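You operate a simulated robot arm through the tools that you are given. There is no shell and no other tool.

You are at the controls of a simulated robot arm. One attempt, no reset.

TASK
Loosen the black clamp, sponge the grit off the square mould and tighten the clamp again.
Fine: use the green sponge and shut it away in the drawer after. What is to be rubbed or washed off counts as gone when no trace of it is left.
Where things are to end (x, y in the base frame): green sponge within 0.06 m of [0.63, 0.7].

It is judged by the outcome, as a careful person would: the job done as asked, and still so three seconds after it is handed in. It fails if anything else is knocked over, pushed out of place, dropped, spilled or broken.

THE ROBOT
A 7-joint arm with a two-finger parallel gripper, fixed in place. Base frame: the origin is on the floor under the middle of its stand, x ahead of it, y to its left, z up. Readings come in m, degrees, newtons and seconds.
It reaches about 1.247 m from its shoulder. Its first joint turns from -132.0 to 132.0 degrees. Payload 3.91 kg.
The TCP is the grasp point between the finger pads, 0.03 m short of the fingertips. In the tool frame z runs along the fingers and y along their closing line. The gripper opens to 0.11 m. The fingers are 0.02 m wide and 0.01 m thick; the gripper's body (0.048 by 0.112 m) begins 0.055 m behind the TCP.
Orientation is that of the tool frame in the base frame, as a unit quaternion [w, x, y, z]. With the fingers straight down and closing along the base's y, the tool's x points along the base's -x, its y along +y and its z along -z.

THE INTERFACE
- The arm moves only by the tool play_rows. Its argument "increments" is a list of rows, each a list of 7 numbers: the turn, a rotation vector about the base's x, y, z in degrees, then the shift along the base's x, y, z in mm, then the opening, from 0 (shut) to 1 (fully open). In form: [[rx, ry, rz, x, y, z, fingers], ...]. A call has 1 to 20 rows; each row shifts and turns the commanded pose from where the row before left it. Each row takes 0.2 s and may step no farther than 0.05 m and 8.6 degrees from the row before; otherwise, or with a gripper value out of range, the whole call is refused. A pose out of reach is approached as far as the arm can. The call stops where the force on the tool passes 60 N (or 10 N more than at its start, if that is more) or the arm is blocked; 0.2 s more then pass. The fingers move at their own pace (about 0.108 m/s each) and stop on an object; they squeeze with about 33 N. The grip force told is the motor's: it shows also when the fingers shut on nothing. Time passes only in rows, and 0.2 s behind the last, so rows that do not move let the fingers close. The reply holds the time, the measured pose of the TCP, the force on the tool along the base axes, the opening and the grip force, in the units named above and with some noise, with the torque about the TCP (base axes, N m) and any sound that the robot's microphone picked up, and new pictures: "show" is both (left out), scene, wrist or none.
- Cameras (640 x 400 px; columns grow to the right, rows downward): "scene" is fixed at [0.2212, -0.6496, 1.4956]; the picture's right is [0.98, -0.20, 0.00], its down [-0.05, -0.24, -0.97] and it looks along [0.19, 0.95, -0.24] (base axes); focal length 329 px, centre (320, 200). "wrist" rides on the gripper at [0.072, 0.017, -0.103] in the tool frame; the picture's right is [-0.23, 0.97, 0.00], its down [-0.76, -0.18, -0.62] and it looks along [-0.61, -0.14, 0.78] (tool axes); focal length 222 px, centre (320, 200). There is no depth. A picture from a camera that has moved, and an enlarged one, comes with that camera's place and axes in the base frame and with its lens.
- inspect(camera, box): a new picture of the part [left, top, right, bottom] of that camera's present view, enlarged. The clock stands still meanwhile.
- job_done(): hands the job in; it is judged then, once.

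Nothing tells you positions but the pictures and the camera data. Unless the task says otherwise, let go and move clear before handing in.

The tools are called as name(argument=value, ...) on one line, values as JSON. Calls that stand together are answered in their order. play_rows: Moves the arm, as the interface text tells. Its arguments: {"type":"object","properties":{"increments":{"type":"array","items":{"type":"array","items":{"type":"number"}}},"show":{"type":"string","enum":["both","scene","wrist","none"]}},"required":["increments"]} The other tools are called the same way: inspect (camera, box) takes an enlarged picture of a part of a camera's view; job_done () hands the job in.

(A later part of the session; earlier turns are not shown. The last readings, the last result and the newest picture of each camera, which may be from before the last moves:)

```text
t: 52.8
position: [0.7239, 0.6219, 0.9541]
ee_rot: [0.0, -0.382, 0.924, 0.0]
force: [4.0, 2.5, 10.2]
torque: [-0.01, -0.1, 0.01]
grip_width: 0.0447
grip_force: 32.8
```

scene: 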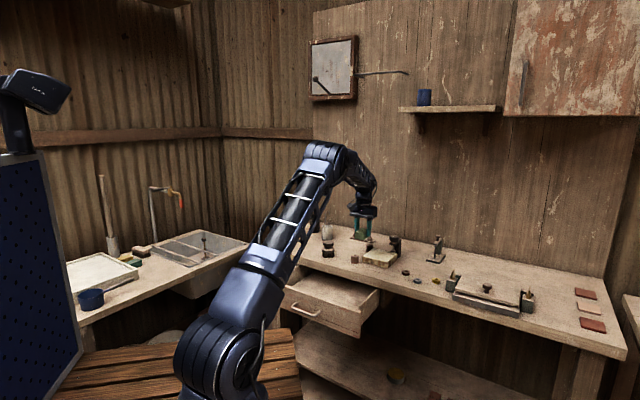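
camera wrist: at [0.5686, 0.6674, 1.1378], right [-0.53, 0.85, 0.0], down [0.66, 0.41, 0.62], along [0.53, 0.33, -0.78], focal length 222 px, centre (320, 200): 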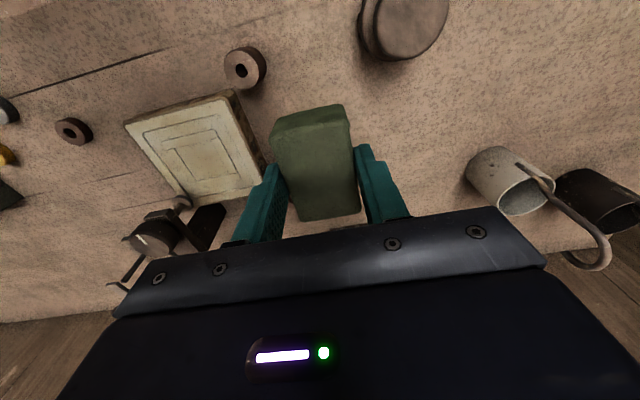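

Good contact (10 N). Scrubbing again with overlapping strokes.

play_rows(increments=[[0, 0, 0, 6, 6, -0.4, 0.2], [0, 0, 0, 6, 6, 0, 0.2], [0, 0, 0, -6, -6, 0, 0.2], [0, 0, 0, -6, -6, 0, 0.2], [0, 0, 0, -6, -6, 0, 0.2], [0, 0, 0, -6, -6, 0, 0.2], [0, 0, 0, 5, -5, 0, 0.2], [0, 0, 0, 6, 6, 0, 0.2], [0, 0, 0, 6, 6, 0, 0.2], [0, 0, 0, 6, 6, 0, 0.2], [0, 0, 0, -6, -6, 0, 0.2], [0, 0, 0, -6, -6, 0, 0.2], [0, 0, 0, -6, -6, 0, 0.2], [0, 0, 0, -5, 5, 0, 0.2], [0, 0, 0, -5, 5, 0, 0.2], [0, 0, 0, 6, 6, 0, 0.2], [0, 0, 0, 6, 6, 0, 0.2], [0, 0, 0, 6, 6, 0, 0.2], [0, 0, 0, -6, -6, 0, 0.2], [0, 0, 0, -6, -6, 0, 0.2]], show="none")

play_rows(increments=[[0, 0, 0, -5, 5, 0, 0.2], [0, 0, 0, -5, 5, 0, 0.2], [0, 0, 0, 6, 6, 0, 0.2], [0, 0, 0, 6, 6, 0, 0.2], [0, 0, 0, 5, -5, 0, 0.2], [0, 0, 0, 5, -5, 0, 0.2], [0, 0, 0, 5, -5, 0, 0.2], [0, 0, 0, -5, 5, 0, 0.2], [0, 0, 0, -5, 5, 0, 0.2], [0, 0, 0, -5, 5, 0, 0.2], [0, 0, 0, 5, -5, 0, 0.2], [0, 0, 0, 5, -5, 0, 0.2], [0, 0, 0, 0, 0, 15, 0.2], [0, 0, 0, -5, 5, 35, 0.2], [0, 0, 0, -25, 25, 25, 0.2], [0, 0, 0, -30, 30, 0, 0.2], [0, 0, 0, -30, 30, 0, 0.2]], show="both")

inspect(camera="wrist", box=[110, 60, 260, 200])

inspect(camera="scene", box=[366, 244, 390, 259])

```text
t: 57.0
position: [0.7129, 0.6198, 0.952]
ee_rot: [0.001, -0.383, 0.924, 0.0]
force: [10.5, 10.3, 24.1]
torque: [0.34, -0.24, -0.02]
grip_width: 0.0447
grip_force: 32.7
```

```text
t: 60.6
position: [0.6338, 0.7238, 1.0251]
ee_rot: [0.0, -0.383, 0.924, 0.0]
force: [1.3, 0.3, -0.1]
torque: [0.03, 0.03, 0.0]
grip_width: 0.0448
grip_force: 32.8
camera wrist: at [0.5717, 0.6846, 1.1298], right [-0.53, 0.85, 0.0], down [0.66, 0.41, 0.62], along [0.53, 0.33, -0.78], focal length 222 px, centre (320, 200)
```

scene: 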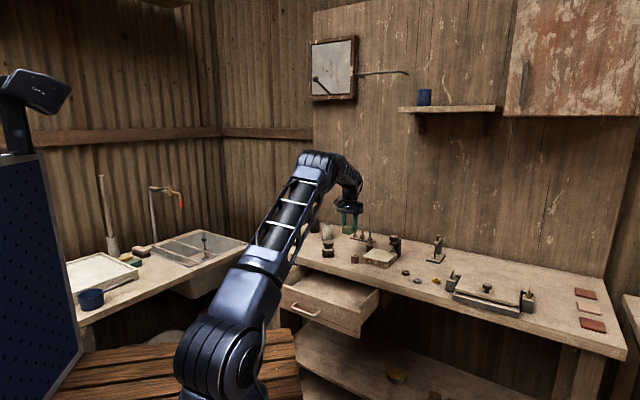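
wrist: 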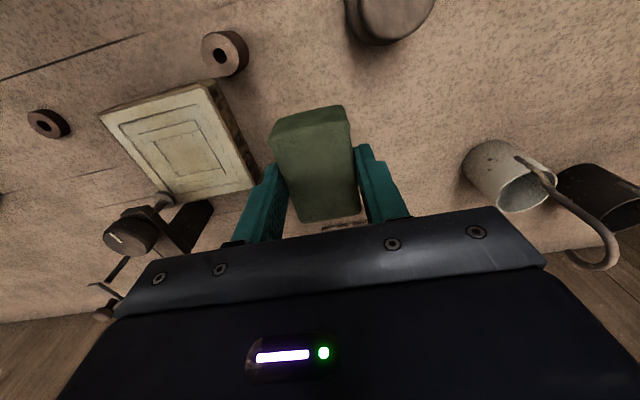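

```text
2.86 times, centred on (185, 130) of wrist
camera zoom: at [0.5717, 0.6846, 1.1298], right [-0.53, 0.85, 0.0], down [0.66, 0.41, 0.62], along [0.53, 0.33, -0.78], focal length 635 px, centre (706, 400)
```

zoom: 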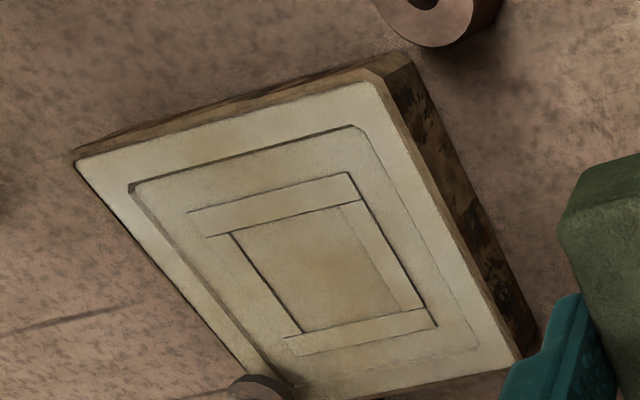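

```text
16.00 times, centred on (378, 252) of scene
camera zoom: at [0.2212, -0.6496, 1.4956], right [0.98, -0.2, 0.0], down [-0.05, -0.24, -0.97], along [0.19, 0.95, -0.24], focal length 5257 px, centre (-608, -624)
```

zoom: 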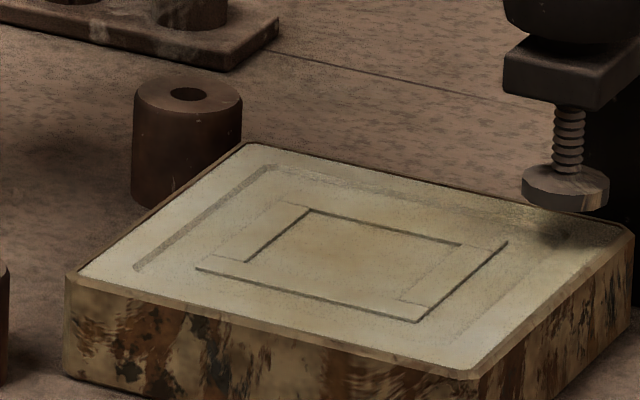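

Identical after the second pass: the remaining tint is the mould's own colour, so the grit is gone, and the mould hasn't shifted. Now I carry the sponge over the open drawer.

play_rows(increments=[[0, 0, 0, 0, 0, 30, 0.2], [0, 0, 0, -31.3, -35, 0, 0.2], [0, 0, 0, -31.3, -35, 0, 0.2], [0, 0, 0, -31.3, -35, 0, 0.2], [0, 0, 0, -31.3, -35, 0, 0.2], [0, 0, 0, -31.3, -35, 0, 0.2], [0, 0, 0, 0, 0, 0, 0.2]])

inspect(camera="scene", box=[260, 220, 400, 340])

inspect(camera="wrist", box=[120, 0, 520, 230])

```text
t: 62.2
position: [0.4772, 0.5491, 1.0559]
ee_rot: [0.0, -0.383, 0.924, 0.0]
force: [0.4, 0.6, -0.4]
torque: [-0.02, 0.02, 0.0]
grip_width: 0.0445
grip_force: 33.0
camera wrist: at [0.4139, 0.5104, 1.1601], right [-0.53, 0.85, 0.0], down [0.66, 0.41, 0.62], along [0.53, 0.33, -0.78], focal length 222 px, centre (320, 200)
```

scene: 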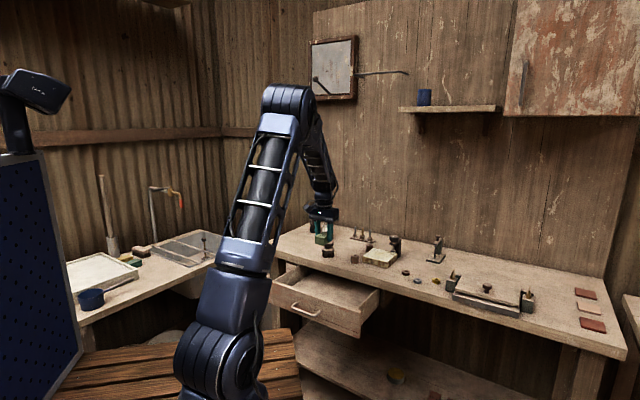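
wrist: 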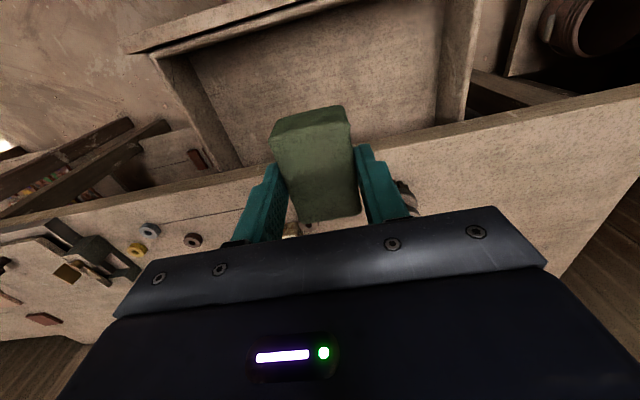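

```text
3.33 times, centred on (330, 280) of scene
camera zoom: at [0.2212, -0.6496, 1.4956], right [0.98, -0.2, 0.0], down [-0.05, -0.24, -0.97], along [0.19, 0.95, -0.24], focal length 1095 px, centre (287, -67)
```

zoom: 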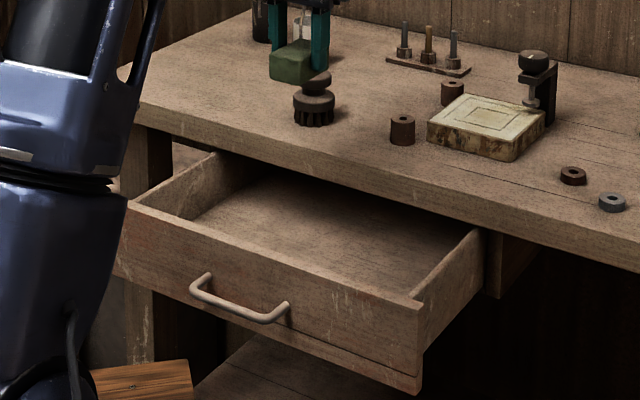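

```text
1.60 times, centred on (320, 115) of wrist
camera zoom: at [0.4139, 0.5104, 1.1601], right [-0.53, 0.85, 0.0], down [0.66, 0.41, 0.62], along [0.53, 0.33, -0.78], focal length 355 px, centre (320, 336)
```

zoom: 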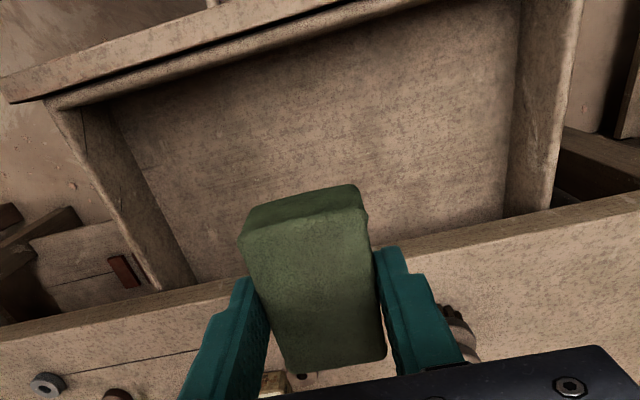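

The sponge hangs over the drawer's middle, about 7 cm ahead of the bench edge. I lower it in, then feel for the drawer floor.

play_rows(increments=[[0, 0, 0, 0, 0, -40, 0.2], [0, 0, 0, 0, 0, -40, 0.2], [0, 0, 0, 0, 0, -40, 0.2], [0, 0, 0, 0, 0, -40, 0.2], [0, 0, 0, 0, 0, -40, 0.2], [0, 0, 0, 0, 0, 0, 0.2]])

inspect(camera="scene", box=[260, 220, 400, 340])

```text
t: 63.6
position: [0.4778, 0.5475, 0.8562]
ee_rot: [0.0, -0.382, 0.924, 0.0]
force: [0.2, 0.9, 0.4]
torque: [0.01, -0.02, -0.01]
grip_width: 0.0448
grip_force: 32.7
camera wrist: at [0.4152, 0.5084, 0.9599], right [-0.53, 0.85, 0.0], down [0.66, 0.41, 0.62], along [0.53, 0.33, -0.78], focal length 222 px, centre (320, 200)
```

scene: 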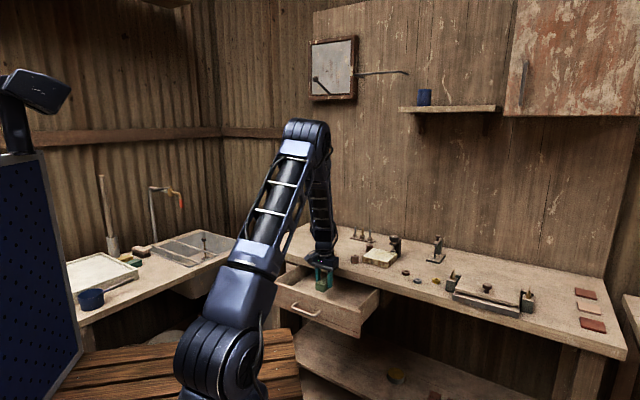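
wrist: 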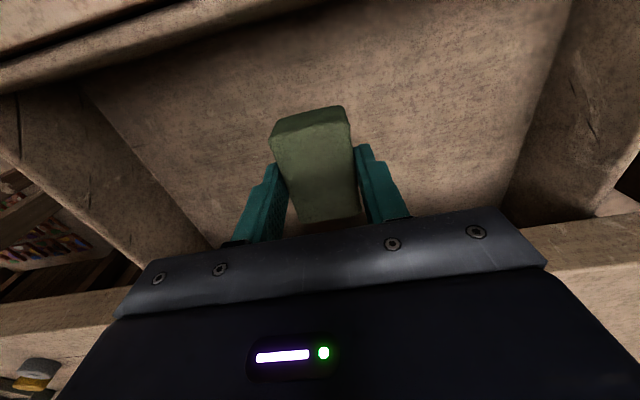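

```text
3.33 times, centred on (330, 280) of scene
camera zoom: at [0.2212, -0.6496, 1.4956], right [0.98, -0.2, 0.0], down [-0.05, -0.24, -0.97], along [0.19, 0.95, -0.24], focal length 1095 px, centre (287, -67)
```

zoom: 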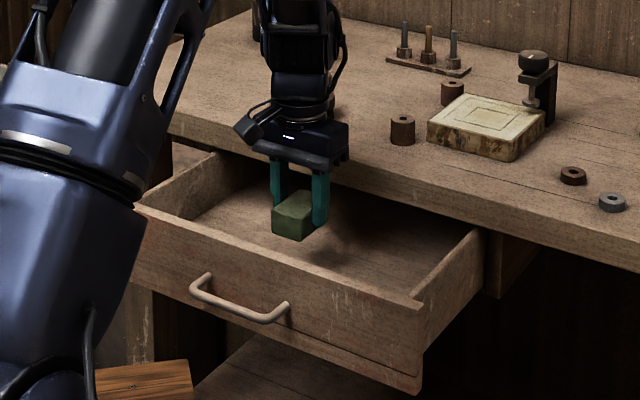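

Clear on all sides. Lowering further in small steps.

play_rows(increments=[[0, 0, 0, 0, 0, -15, 0.2], [0, 0, 0, 0, 0, -12, 0.2], [0, 0, 0, 0, 0, -5, 0.2], [0, 0, 0, 0, 0, -4, 0.2], [0, 0, 0, 0, 0, 0, 0.2]], show="scene")

inspect(camera="scene", box=[300, 250, 360, 295])

```text
t: 64.8
position: [0.4776, 0.5475, 0.8198]
ee_rot: [-0.001, -0.383, 0.924, 0.0]
force: [-0.2, 0.8, -0.7]
torque: [0.04, 0.02, -0.02]
grip_width: 0.0449
grip_force: 32.9
```

scene: 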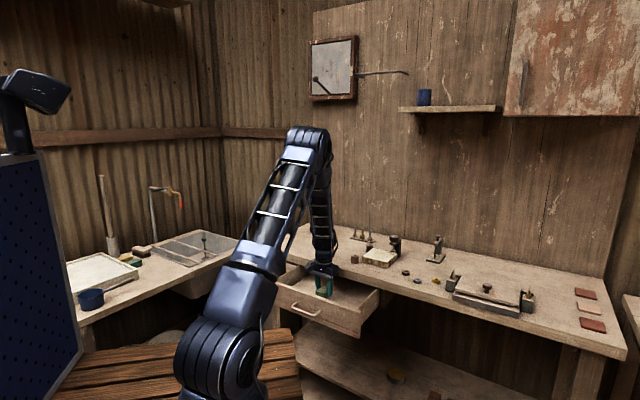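

```text
8.89 times, centred on (330, 272) of scene
camera zoom: at [0.2212, -0.6496, 1.4956], right [0.98, -0.2, 0.0], down [-0.05, -0.24, -0.97], along [0.19, 0.95, -0.24], focal length 2921 px, centre (231, -444)
```

zoom: 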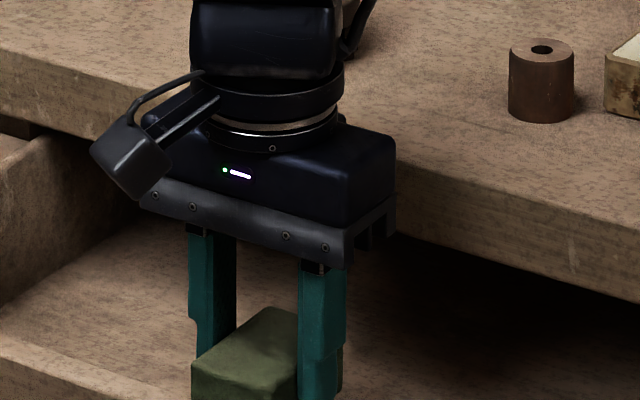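

play_rows(increments=[[0, 0, 0, 0, 0, -3, 0.2], [0, 0, 0, 0, 0, -2, 0.2], [0, 0, 0, 0, 0, 0, 0.2]], show="none")

inspect(camera="scene", box=[300, 265, 360, 310])

```text
t: 65.6
position: [0.4779, 0.5488, 0.8152]
ee_rot: [0.0, -0.383, 0.924, 0.0]
force: [0.7, 0.1, -0.5]
torque: [-0.03, 0.01, 0.02]
grip_width: 0.0447
grip_force: 33.0
```

```text
8.89 times, centred on (330, 288) of scene
camera zoom: at [0.2212, -0.6496, 1.4956], right [0.98, -0.2, 0.0], down [-0.05, -0.24, -0.97], along [0.19, 0.95, -0.24], focal length 2921 px, centre (231, -578)
```

zoom: 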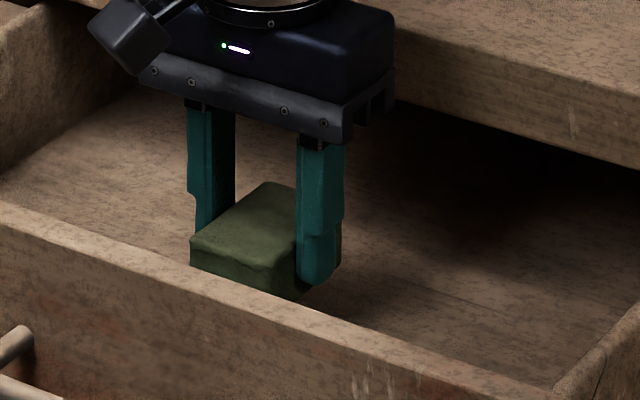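

play_rows(increments=[[0, 0, 0, 0, 0, -2.5, 0.2], [0, 0, 0, 0, 0, -1.5, 0.2], [0, 0, 0, 0, 0, 0, 0.2]], show="none")

```text
t: 66.4
position: [0.4777, 0.5484, 0.8112]
ee_rot: [-0.001, -0.382, 0.924, 0.0]
force: [0.5, 0.5, 0.3]
torque: [-0.01, 0.02, -0.01]
grip_width: 0.0447
grip_force: 33.3
```

play_rows(increments=[[0, 0, 0, 0, 0, -2, 0.2], [0, 0, 0, 0, 0, -1.5, 0.2], [0, 0, 0, 0, 0, 0, 0.2]], show="none")

inspect(camera="scene", box=[300, 265, 360, 310])

```text
t: 67.2
position: [0.4771, 0.5481, 0.8074]
ee_rot: [0.001, -0.383, 0.924, 0.0]
force: [-0.5, -0.3, -0.8]
torque: [-0.01, 0.04, 0.0]
grip_width: 0.0449
grip_force: 32.7
```

```text
8.89 times, centred on (330, 288) of scene
camera zoom: at [0.2212, -0.6496, 1.4956], right [0.98, -0.2, 0.0], down [-0.05, -0.24, -0.97], along [0.19, 0.95, -0.24], focal length 2921 px, centre (231, -578)
```

zoom: 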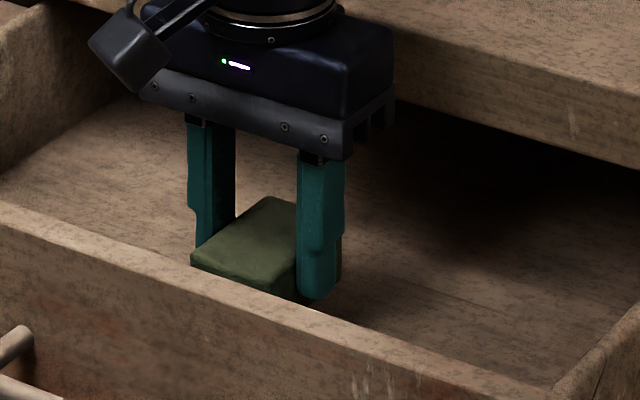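

play_rows(increments=[[0, 0, 0, 0, 0, -2, 0.2], [0, 0, 0, 0, 0, -2, 0.2], [0, 0, 0, 0, 0, 0, 0.2]], show="none")

```text
t: 68.0
position: [0.4776, 0.5479, 0.803]
ee_rot: [0.0, -0.383, 0.924, 0.001]
force: [0.3, 0.6, -0.6]
torque: [-0.02, -0.01, 0.01]
grip_width: 0.0445
grip_force: 32.6
```

play_rows(increments=[[0, 0, 0, 0, 0, -2, 0.2], [0, 0, 0, 0, 0, -1.5, 0.2], [0, 0, 0, 0, 0, 0, 0.2]], show="wrist")

inspect(camera="scene", box=[300, 265, 360, 310])

```text
t: 68.8
position: [0.4776, 0.5474, 0.802]
ee_rot: [0.001, -0.383, 0.924, 0.0]
force: [-0.5, 0.7, 0.3]
torque: [0.05, 0.02, 0.01]
grip_width: 0.0446
grip_force: 33.1
camera wrist: at [0.4148, 0.5085, 0.9045], right [-0.53, 0.85, 0.0], down [0.66, 0.41, 0.62], along [0.53, 0.33, -0.78], focal length 222 px, centre (320, 200)
```

wrist: 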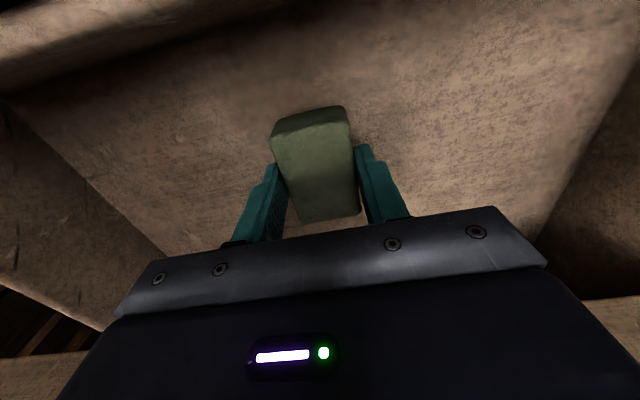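

```text
8.89 times, centred on (330, 288) of scene
camera zoom: at [0.2212, -0.6496, 1.4956], right [0.98, -0.2, 0.0], down [-0.05, -0.24, -0.97], along [0.19, 0.95, -0.24], focal length 2921 px, centre (231, -578)
```

zoom: 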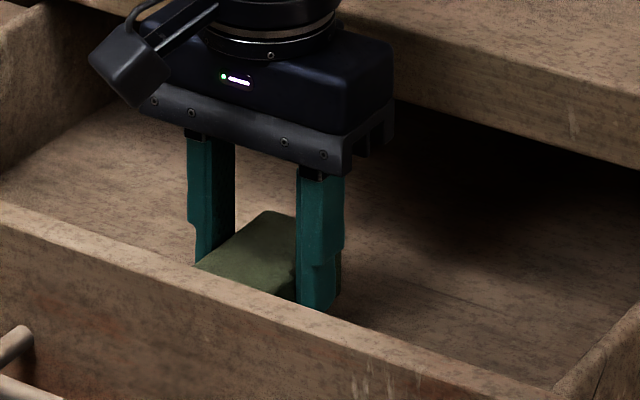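

play_rows(increments=[[0, 0, 0, 0, 0, -2, 0.2], [0, 0, 0, 0, 0, -1, 0.2], [0, 0, 0, 0, 0, 0, 0.2]], show="none")

```text
t: 69.6
position: [0.4782, 0.5466, 0.7975]
ee_rot: [0.001, -0.383, 0.924, 0.0]
force: [0.1, 0.6, -0.6]
torque: [-0.01, 0.01, -0.01]
grip_width: 0.0449
grip_force: 33.1
```

play_rows(increments=[[0, 0, 0, 0, 0, -2, 0.2], [0, 0, 0, 0, 0, -1.5, 0.2], [0, 0, 0, 0, 0, 0, 0.2]], show="none")

inspect(camera="scene", box=[300, 265, 360, 310])

```text
t: 70.4
position: [0.4785, 0.5468, 0.7961]
ee_rot: [0.001, -0.383, 0.924, 0.001]
force: [1.0, -1.4, 17.2]
torque: [-0.14, 0.01, -0.03]
grip_width: 0.0447
grip_force: 32.9
```

```text
8.89 times, centred on (330, 288) of scene
camera zoom: at [0.2212, -0.6496, 1.4956], right [0.98, -0.2, 0.0], down [-0.05, -0.24, -0.97], along [0.19, 0.95, -0.24], focal length 2921 px, centre (231, -578)
```

zoom: 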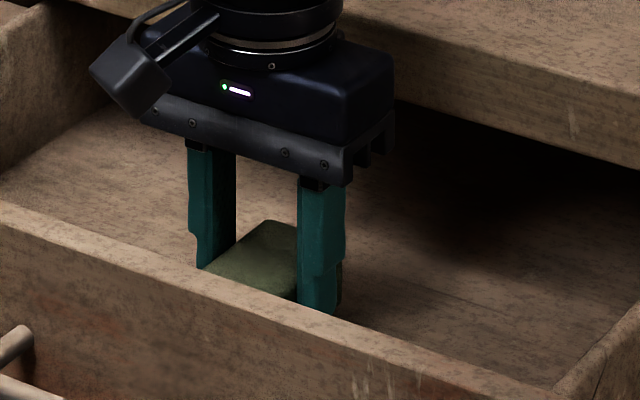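

The sponge rests on the drawer floor. I ease off, open the fingers and rise straight up.

play_rows(increments=[[0, 0, 0, 0, 0, 1.2, 0.2], [0, 0, 0, 0, 0, 0, 0.45], [0, 0, 0, 0, 0, 0, 0.65], [0, 0, 0, 0, 0, 0, 0.65], [0, 0, 0, 0, 0, 20, 0.65], [0, 0, 0, 0, 0, 40, 0.65], [0, 0, 0, 0, 0, 45, 0.65], [0, 0, 0, 0, 0, 45, 0.65], [0, 0, 0, 0, 0, 45, 0.65], [0, 0, 0, 0, 0, 45, 0.65], [0, 0, 0, 0, 0, 0, 0.65]])

inspect(camera="scene", box=[270, 240, 390, 330])

inspect(camera="wrist", box=[120, 0, 520, 230])

```text
t: 72.8
position: [0.4763, 0.5465, 1.0348]
ee_rot: [0.0, -0.383, 0.924, 0.0]
force: [0.2, -0.7, -0.3]
torque: [0.0, -0.01, 0.02]
grip_width: 0.0714
grip_force: 0.0
camera wrist: at [0.4137, 0.5083, 1.1392], right [-0.53, 0.85, 0.0], down [0.66, 0.41, 0.62], along [0.53, 0.33, -0.78], focal length 222 px, centre (320, 200)
```

scene: 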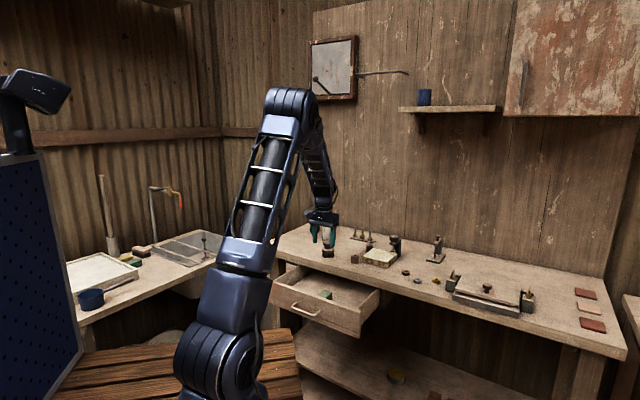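
wrist: 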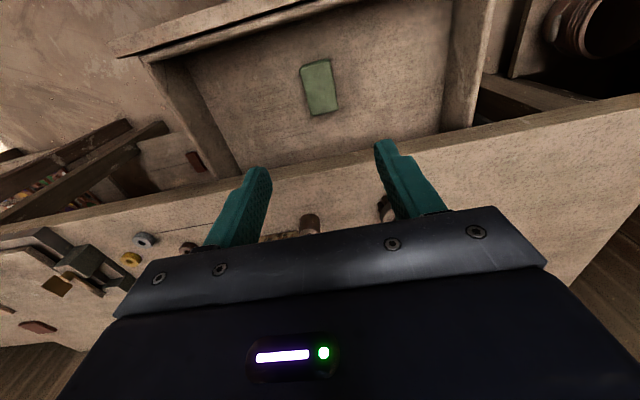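

```text
4.44 times, centred on (330, 285) of scene
camera zoom: at [0.2212, -0.6496, 1.4956], right [0.98, -0.2, 0.0], down [-0.05, -0.24, -0.97], along [0.19, 0.95, -0.24], focal length 1460 px, centre (276, -178)
```

zoom: 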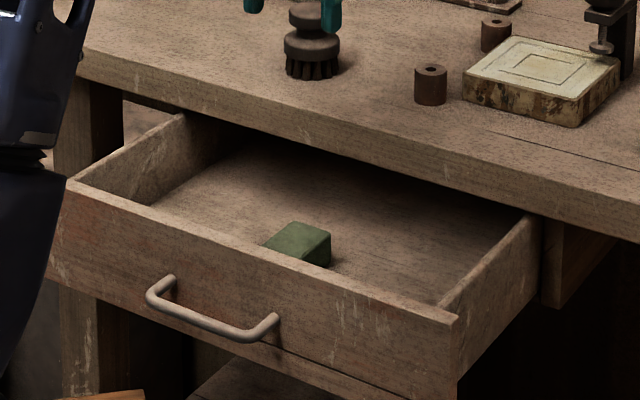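

```text
1.60 times, centred on (320, 115) of wrist
camera zoom: at [0.4137, 0.5083, 1.1392], right [-0.53, 0.85, 0.0], down [0.66, 0.41, 0.62], along [0.53, 0.33, -0.78], focal length 355 px, centre (320, 336)
```

zoom: 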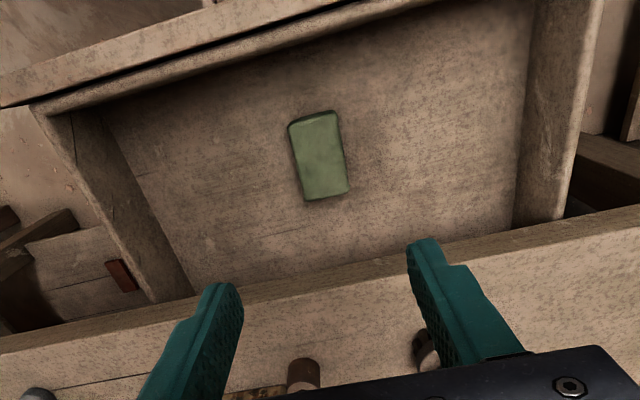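

The sponge lies flat in the drawer at about (0.477, 0.548); once shut it should sit near (0.62, 0.69). Now I close the fingers, back off in front of the drawer and tilt so I can push its front panel shut with the fingertips above the handle.

play_rows(increments=[[5.3, -5.3, 0, -20.5, -21.5, 0, 0.3], [5.3, -5.3, 0, -20.5, -21.5, 0, 0.0], [5.3, -5.3, 0, -20.5, -21.5, -5, 0.0], [5.3, -5.3, 0, -20.5, -21.5, -10, 0.0], [5.3, -5.3, 0, -20.5, -21.5, -10, 0.0], [5.3, -5.3, 0, -20.5, -21.5, -10, 0.0], [0, 0, 0, 0, 0, -30, 0.0], [0, 0, 0, 0, 0, -30, 0.0], [0, 0, 0, 0, 0, 0, 0.0]])

inspect(camera="scene", box=[250, 220, 390, 330])

```text
t: 74.8
position: [0.3582, 0.4217, 0.9427]
ee_rot: [0.353, -0.354, 0.853, 0.147]
force: [0.3, -0.5, 0.6]
torque: [0.01, 0.03, 0.0]
grip_width: 0.0
grip_force: 33.1
out of reach, approached as far as the arm can: row 5
camera wrist: at [0.259, 0.3462, 0.964], right [-0.58, 0.8, 0.16], down [0.2, -0.06, 0.98], along [0.79, 0.59, -0.12], focal length 222 px, centre (320, 200)
```

scene: 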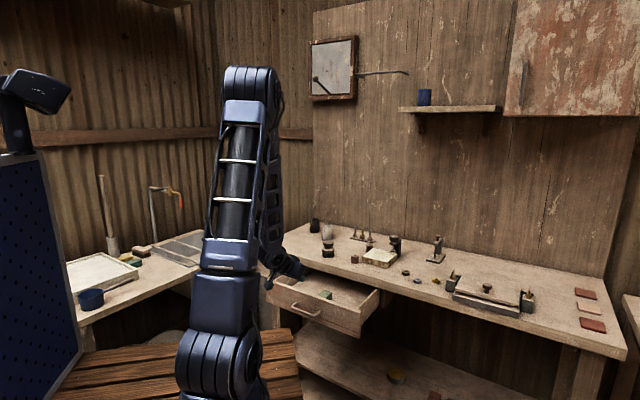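
wrist: 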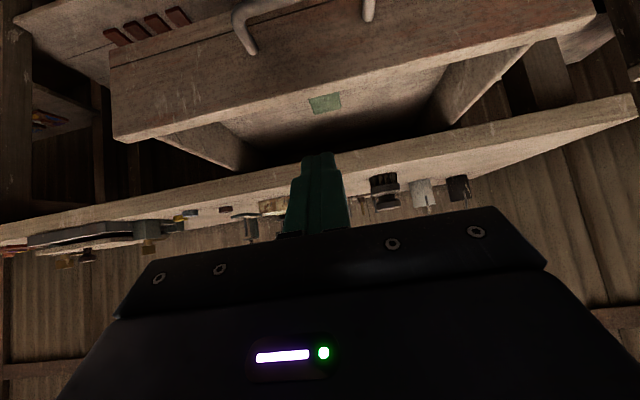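

```text
3.64 times, centred on (320, 275) of scene
camera zoom: at [0.2212, -0.6496, 1.4956], right [0.98, -0.2, 0.0], down [-0.05, -0.24, -0.97], along [0.19, 0.95, -0.24], focal length 1195 px, centre (320, -73)
```

zoom: 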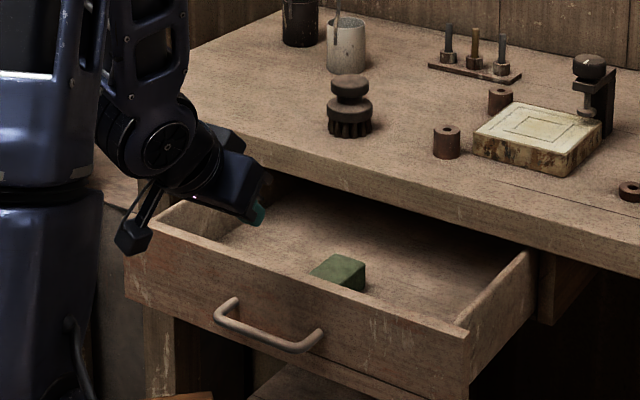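

The tips are about 2 cm in front of the panel plane. I lower them to just above the handle height, in front of the panel.

play_rows(increments=[[0, 0, 0, 0, 0, -33, 0.0], [0, 0, 0, 0, 0, -33, 0.0], [0, 0, 0, 0, 0, -32, 0.0], [0, 0, 0, 0, 0, 0, 0.0]])

inspect(camera="scene", box=[260, 240, 380, 330])

```text
t: 75.8
position: [0.3584, 0.4236, 0.8433]
ee_rot: [0.353, -0.354, 0.853, 0.147]
force: [-0.1, 0.8, -0.2]
torque: [0.01, 0.0, -0.01]
grip_width: 0.0001
grip_force: 33.2
camera wrist: at [0.2588, 0.3471, 0.8663], right [-0.58, 0.8, 0.16], down [0.2, -0.06, 0.98], along [0.79, 0.59, -0.12], focal length 222 px, centre (320, 200)
```

scene: 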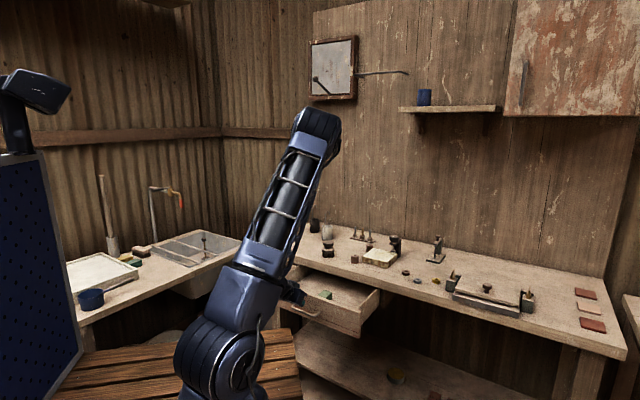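
wrist: 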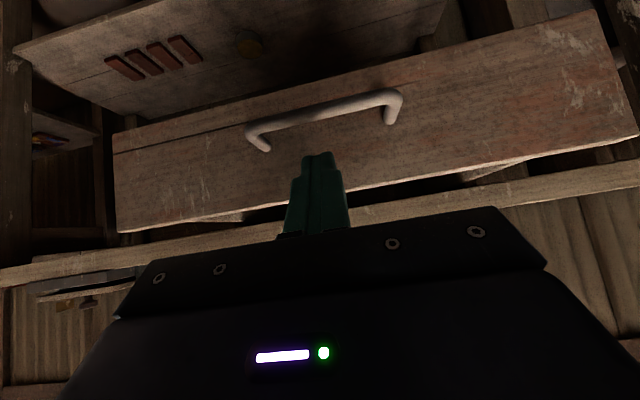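

```text
4.44 times, centred on (320, 285) of scene
camera zoom: at [0.2212, -0.6496, 1.4956], right [0.98, -0.2, 0.0], down [-0.05, -0.24, -0.97], along [0.19, 0.95, -0.24], focal length 1460 px, centre (320, -178)
```

zoom: 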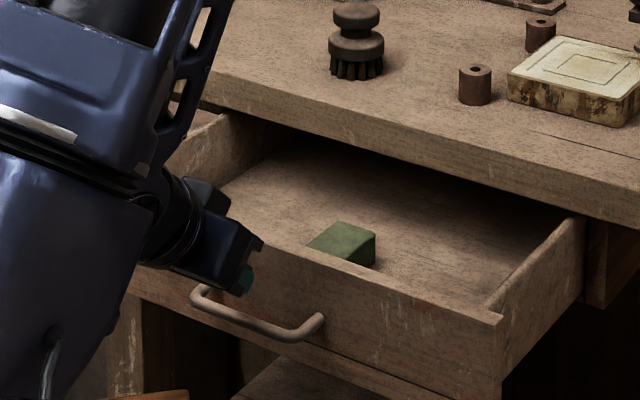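

Tips are in front of the panel just above the handle. Pushing gently inward.

play_rows(increments=[[0, 0, 0, 5, 5, 0, 0.0], [0, 0, 0, 5, 5, 0, 0.0], [0, 0, 0, 4, 4, 0, 0.0], [0, 0, 0, 5, 5, 0, 0.0], [0, 0, 0, 7, 7, 0, 0.0], [0, 0, 0, 8, 8, 0, 0.0], [0, 0, 0, 8, 8, 0, 0.0], [0, 0, 0, 8, 8, 0, 0.0], [0, 0, 0, 8, 8, 0, 0.0], [0, 0, 0, 8, 8, 0, 0.0]])

inspect(camera="scene", box=[260, 240, 380, 330])

```text
t: 78.0
position: [0.4243, 0.4895, 0.844]
ee_rot: [0.353, -0.354, 0.854, 0.146]
force: [-0.5, -0.8, -0.1]
torque: [0.03, -0.02, 0.0]
grip_width: 0.0
grip_force: 33.3
camera wrist: at [0.3255, 0.4129, 0.867], right [-0.57, 0.8, 0.16], down [0.2, -0.06, 0.98], along [0.79, 0.59, -0.12], focal length 222 px, centre (320, 200)
```

scene: 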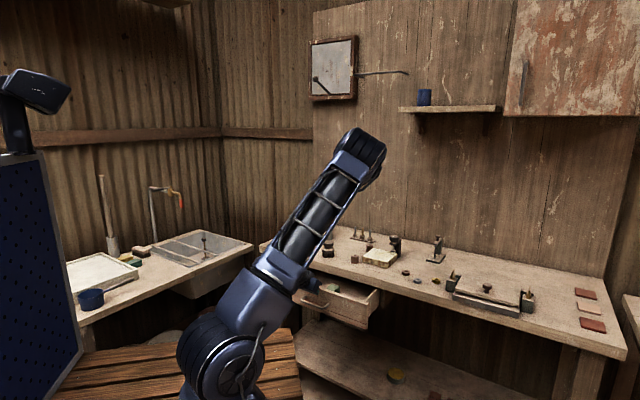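
wrist: 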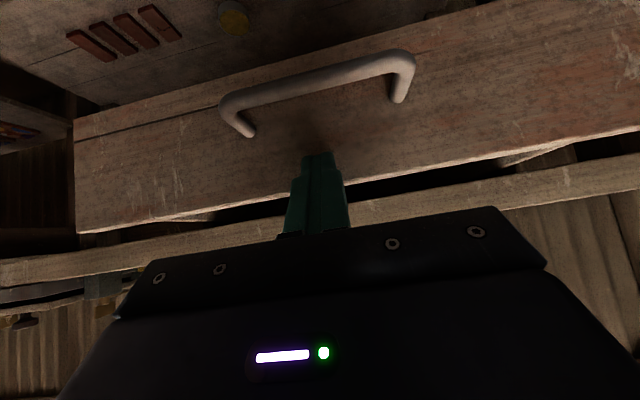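

```text
4.44 times, centred on (320, 285) of scene
camera zoom: at [0.2212, -0.6496, 1.4956], right [0.98, -0.2, 0.0], down [-0.05, -0.24, -0.97], along [0.19, 0.95, -0.24], focal length 1460 px, centre (320, -178)
```

zoom: 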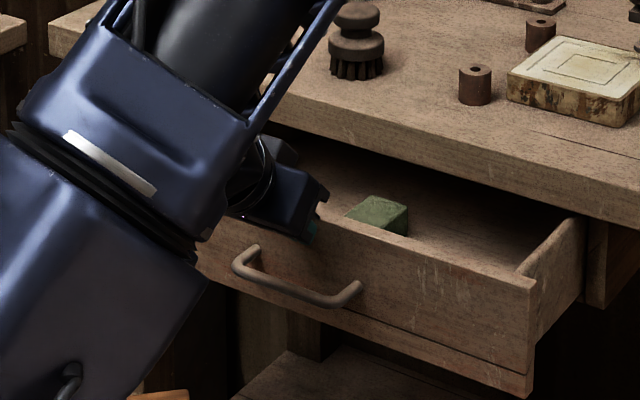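

The drawer is sliding in with the sponge riding along. Continuing to push.

play_rows(increments=[[0, 0, 0, 8, 8, 0, 0.0], [0, 0, 0, 8, 8, 0, 0.0], [0, 0, 0, 8, 8, 0, 0.0], [0, 0, 0, 8, 8, 0, 0.0], [0, 0, 0, 8, 8, 0, 0.0], [0, 0, 0, 8, 8, 0, 0.0], [0, 0, 0, 8, 8, 0, 0.0], [0, 0, 0, 7, 7, 0, 0.0], [0, 0, 0, 6, 6, 0, 0.0], [0, 0, 0, 5, 5, 0, 0.0], [0, 0, 0, 4, 4, 0, 0.0], [0, 0, 0, 0, 0, 0, 0.0]])

inspect(camera="scene", box=[270, 240, 390, 330])

```text
t: 80.6
position: [0.503, 0.5664, 0.8436]
ee_rot: [0.353, -0.353, 0.854, 0.146]
force: [-0.3, -0.9, 0.2]
torque: [-0.01, 0.01, -0.01]
grip_width: 0.0001
grip_force: 33.1
camera wrist: at [0.4034, 0.4909, 0.8665], right [-0.57, 0.8, 0.16], down [0.2, -0.06, 0.98], along [0.79, 0.59, -0.12], focal length 222 px, centre (320, 200)
```

scene: 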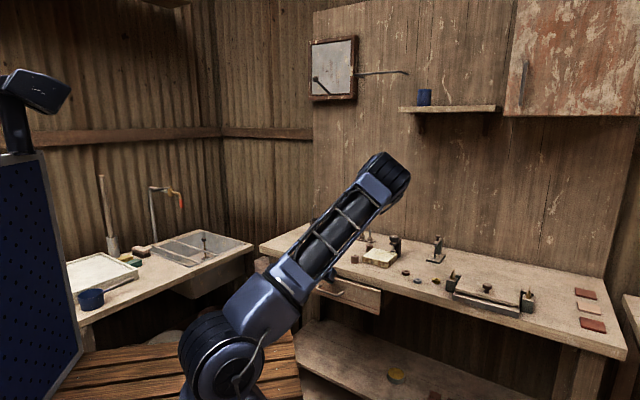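
wrist: 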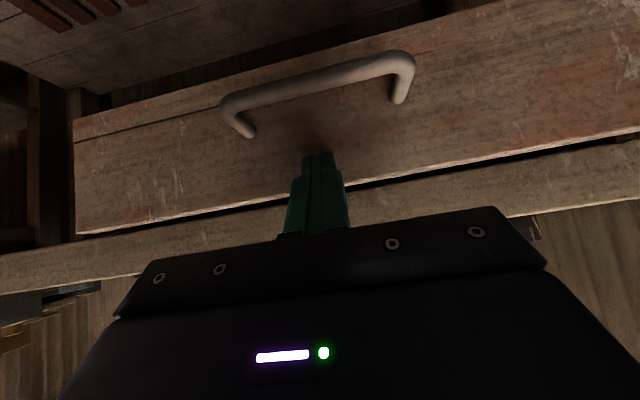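

```text
4.44 times, centred on (330, 285) of scene
camera zoom: at [0.2212, -0.6496, 1.4956], right [0.98, -0.2, 0.0], down [-0.05, -0.24, -0.97], along [0.19, 0.95, -0.24], focal length 1460 px, centre (276, -178)
```

zoom: 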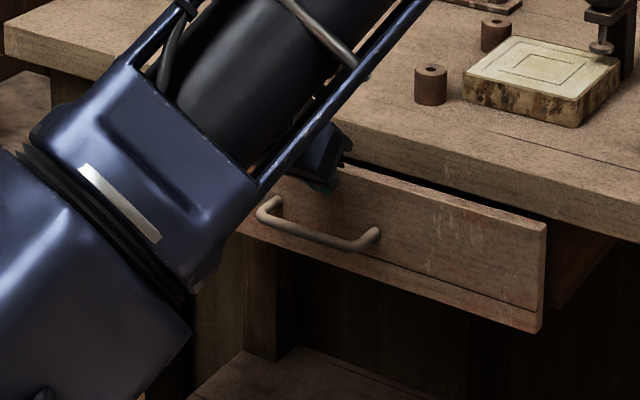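

About 2 cm left to go. Pushing slowly the last stretch.

play_rows(increments=[[0, 0, 0, 3, 3, 0, 0.0], [0, 0, 0, 3, 3, 0, 0.0], [0, 0, 0, 2.5, 2.5, 0, 0.0], [0, 0, 0, 2.5, 2.5, 0, 0.0], [0, 0, 0, 0, 0, 0, 0.0]], show="none")

inspect(camera="scene", box=[290, 250, 390, 325])

```text
t: 81.8
position: [0.5149, 0.5773, 0.8433]
ee_rot: [0.354, -0.354, 0.853, 0.147]
force: [-0.3, -1.4, -0.2]
torque: [0.0, 0.0, -0.03]
grip_width: 0.0
grip_force: 33.5
```

```text
5.33 times, centred on (340, 288) of scene
camera zoom: at [0.2212, -0.6496, 1.4956], right [0.98, -0.2, 0.0], down [-0.05, -0.24, -0.97], along [0.19, 0.95, -0.24], focal length 1752 px, centre (213, -267)
```

zoom: 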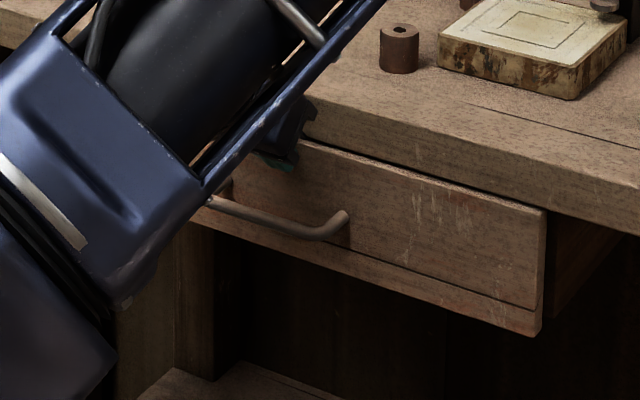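

play_rows(increments=[[0, 0, 0, 2.5, 2.5, 0, 0.0], [0, 0, 0, 2.5, 2.5, 0, 0.0], [0, 0, 0, 2, 2, 0, 0.0], [0, 0, 0, 0, 0, 0, 0.0]], show="none")

inspect(camera="scene", box=[290, 250, 400, 320])

```text
t: 82.8
position: [0.5206, 0.584, 0.8428]
ee_rot: [0.353, -0.353, 0.854, 0.146]
force: [-0.1, -0.5, -0.1]
torque: [-0.04, 0.02, 0.02]
grip_width: 0.0
grip_force: 33.3
```

```text
5.71 times, centred on (345, 285) of scene
camera zoom: at [0.2212, -0.6496, 1.4956], right [0.98, -0.2, 0.0], down [-0.05, -0.24, -0.97], along [0.19, 0.95, -0.24], focal length 1878 px, centre (177, -286)
```

zoom: 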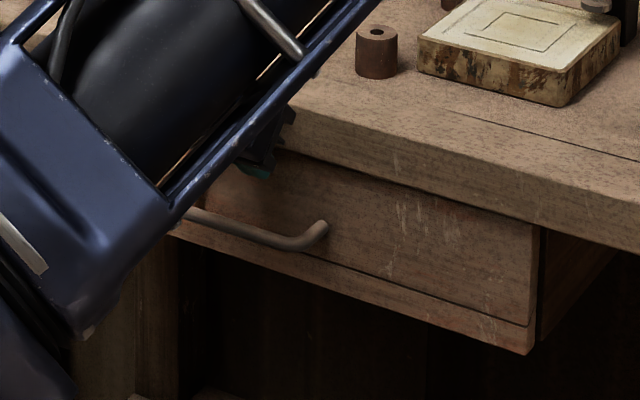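

play_rows(increments=[[0, 0, 0, 2, 2, 0, 0.0], [0, 0, 0, 2, 2, 0, 0.0], [0, 0, 0, 1.5, 1.5, 0, 0.0], [0, 0, 0, 0, 0, 0, 0.0]], show="none")

inspect(camera="scene", box=[290, 250, 400, 320])

```text
t: 83.8
position: [0.525, 0.59, 0.8425]
ee_rot: [0.352, -0.355, 0.854, 0.146]
force: [-16.9, -18.0, -3.2]
torque: [-0.1, 0.13, -0.07]
grip_width: 0.0001
grip_force: 33.0
```

```text
5.71 times, centred on (345, 285) of scene
camera zoom: at [0.2212, -0.6496, 1.4956], right [0.98, -0.2, 0.0], down [-0.05, -0.24, -0.97], along [0.19, 0.95, -0.24], focal length 1878 px, centre (177, -286)
```

zoom: 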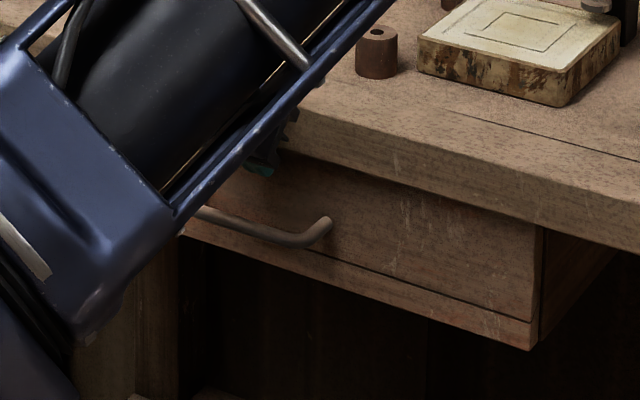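

Force rose to ~25 N: the drawer has reached its stop and its corners match the original closed picture. One small extra nudge to confirm, then I back away.

play_rows(increments=[[0, 0, 0, 1, 1, 0, 0.0], [0, 0, 0, 0, 0, 0, 0.0]], show="none")

play_rows(increments=[[0, 0, 0, -4, -4, 0, 0.0], [0, 0, 0, -15, -15, 5, 0.0], [0, 0, 0, -20, -20, 20, 0.0], [0, 0, 0, -15, -15, 35, 0.0], [0, 0, 0, 0, 0, 45, 0.0], [0, 0, 0, 0, 0, 45, 0.0], [0, 0, 0, 0, 0, 45, 0.0]])

inspect(camera="scene", box=[290, 250, 400, 320])

```text
t: 84.4
position: [0.5246, 0.5888, 0.8422]
ee_rot: [0.351, -0.355, 0.854, 0.145]
force: [-34.0, -40.4, -9.2]
torque: [-0.24, 0.21, -0.18]
grip_width: 0.0003
grip_force: 32.5
```

```text
t: 86.0
position: [0.4737, 0.5363, 1.0399]
ee_rot: [0.353, -0.354, 0.854, 0.147]
force: [1.2, 0.1, 0.1]
torque: [0.0, -0.01, 0.01]
grip_width: 0.0
grip_force: 33.1
camera wrist: at [0.3745, 0.4602, 1.0626], right [-0.57, 0.8, 0.16], down [0.2, -0.06, 0.98], along [0.79, 0.59, -0.13], focal length 222 px, centre (320, 200)
```

scene: 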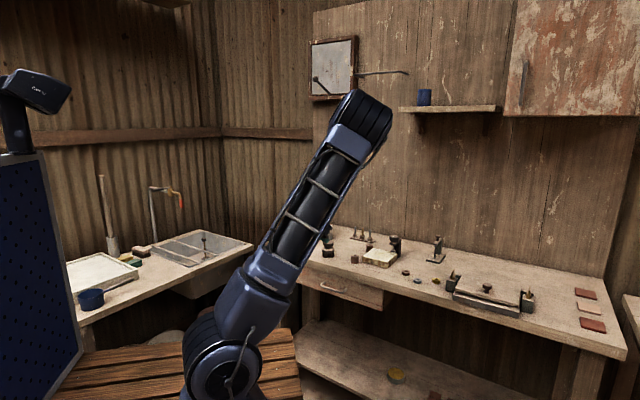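
wrist: 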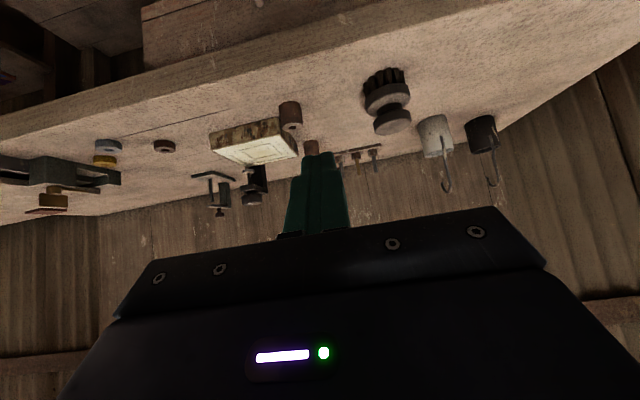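

```text
5.71 times, centred on (345, 285) of scene
camera zoom: at [0.2212, -0.6496, 1.4956], right [0.98, -0.2, 0.0], down [-0.05, -0.24, -0.97], along [0.19, 0.95, -0.24], focal length 1878 px, centre (177, -286)
```

zoom: 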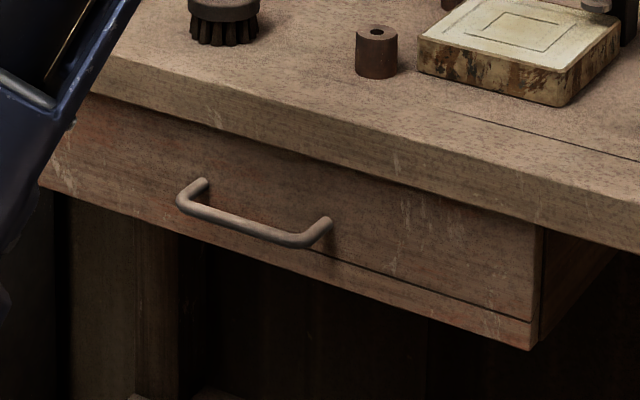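

The drawer is shut exactly as it was originally, with the sponge inside. Now back to the clamp: straighten the gripper, pre-turn counter-clockwise and hover above the knob.

play_rows(increments=[[-5.3, 5.3, 0, 25, 6, 10, 0.3], [-5.3, 5.3, 0, 25, 6, 10, 0.6], [-5.3, 5.3, 0, 25, 6, 10, 0.8], [-5.3, 5.3, 0, 25, 6, 10, 0.8], [-5.3, 5.3, 0, 25, 6, 10, 0.8], [-5.3, 5.3, 0, 25, 6, 5, 0.8], [0, 0, 7.5, 20, 4.8, 0, 0.8], [0, 0, 7.5, 20, 4.8, 0, 0.8], [0, 0, 7.5, 20, 4.8, 0, 0.8], [0, 0, 7.5, 20, 4.8, 0, 0.8], [0, 0, 7.5, 20, 4.8, 0, 0.8], [0, 0, 7.5, 20, 4.8, 0, 0.8], [0, 0, 7.5, 20, 4.8, 0, 0.8], [0, 0, 7.5, 20, 4.8, 0, 0.8], [0, 0, 7.5, 21, 4.8, 0, 0.8], [0, 0, 0, 0, 0, 0, 0.8]])

inspect(camera="wrist", box=[220, 60, 480, 230])

```text
t: 89.4
position: [0.8047, 0.6158, 1.0939]
ee_rot: [0.0, 0.832, -0.555, 0.0]
force: [0.0, -0.1, 0.8]
torque: [-0.02, -0.02, -0.03]
grip_width: 0.0881
grip_force: 0.0
camera wrist: at [0.8171, 0.5433, 1.1973], right [-0.99, -0.16, 0.0], down [-0.13, 0.77, 0.62], along [-0.1, 0.61, -0.78], focal length 222 px, centre (320, 200)
```

scene: 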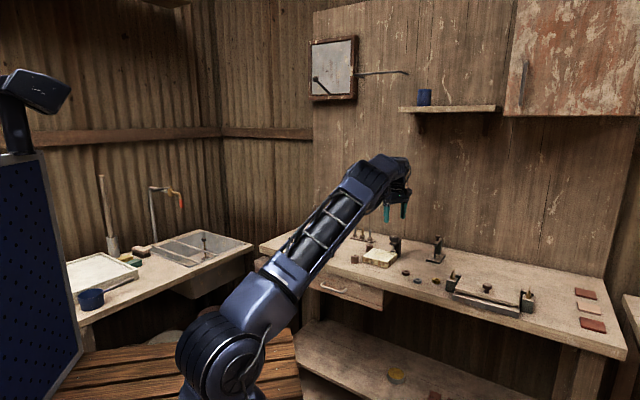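
wrist: 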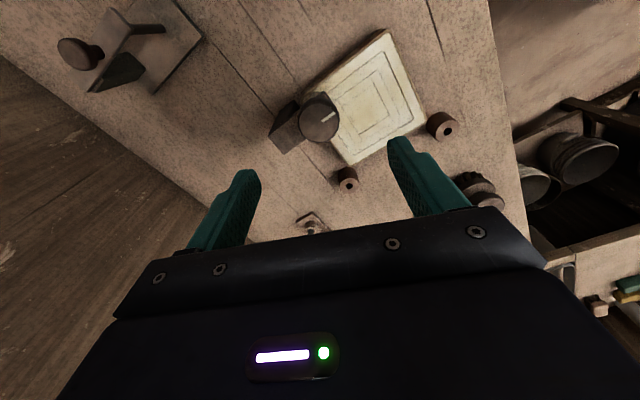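

```text
2.35 times, centred on (350, 145) of wrist
camera zoom: at [0.8171, 0.5433, 1.1973], right [-0.99, -0.16, 0.0], down [-0.13, 0.77, 0.62], along [-0.1, 0.61, -0.78], focal length 523 px, centre (249, 329)
```

zoom: 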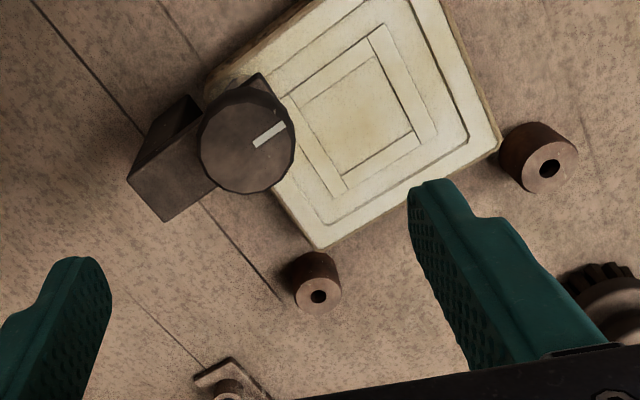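

The mould top is spotless from this angle too. Knob is where it was; I descend and grip it.

play_rows(increments=[[0, 0, 0, 0.5, -0.5, -30, 0.8], [0, 0, 0, 0, 0, -30, 0.8], [0, 0, 0, 0, 0, -22, 0.8], [0, 0, 0, 0, 0, -8, 0.8], [0, 0, 0, 0, 0, 0, 0.5], [0, 0, 0, 0, 0, 0, 0.2], [0, 0, 0, 0, 0, 0, 0.2]], show="wrist")

inspect(camera="wrist", box=[240, 80, 440, 240])

```text
t: 91.0
position: [0.8065, 0.6157, 1.0037]
ee_rot: [-0.001, 0.831, -0.556, 0.0]
force: [10.6, 9.1, -2.2]
torque: [0.48, -0.47, 0.02]
grip_width: 0.0393
grip_force: 44.9
camera wrist: at [0.8182, 0.5427, 1.1077], right [-0.99, -0.16, 0.0], down [-0.13, 0.77, 0.62], along [-0.1, 0.62, -0.78], focal length 222 px, centre (320, 200)
```

wrist: 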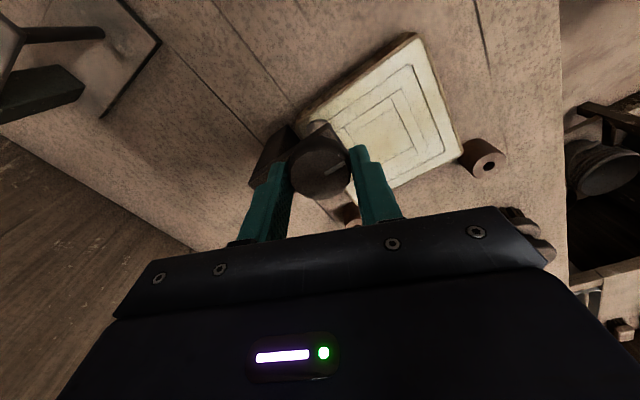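

```text
2.50 times, centred on (340, 160) of wrist
camera zoom: at [0.8182, 0.5427, 1.1077], right [-0.99, -0.16, 0.0], down [-0.13, 0.77, 0.62], along [-0.1, 0.62, -0.78], focal length 555 px, centre (270, 300)
```

zoom: 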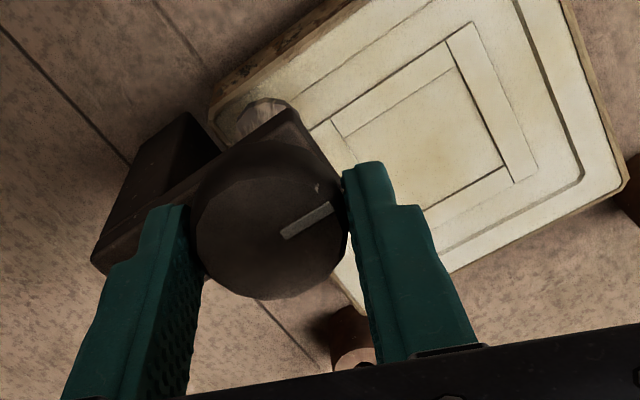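

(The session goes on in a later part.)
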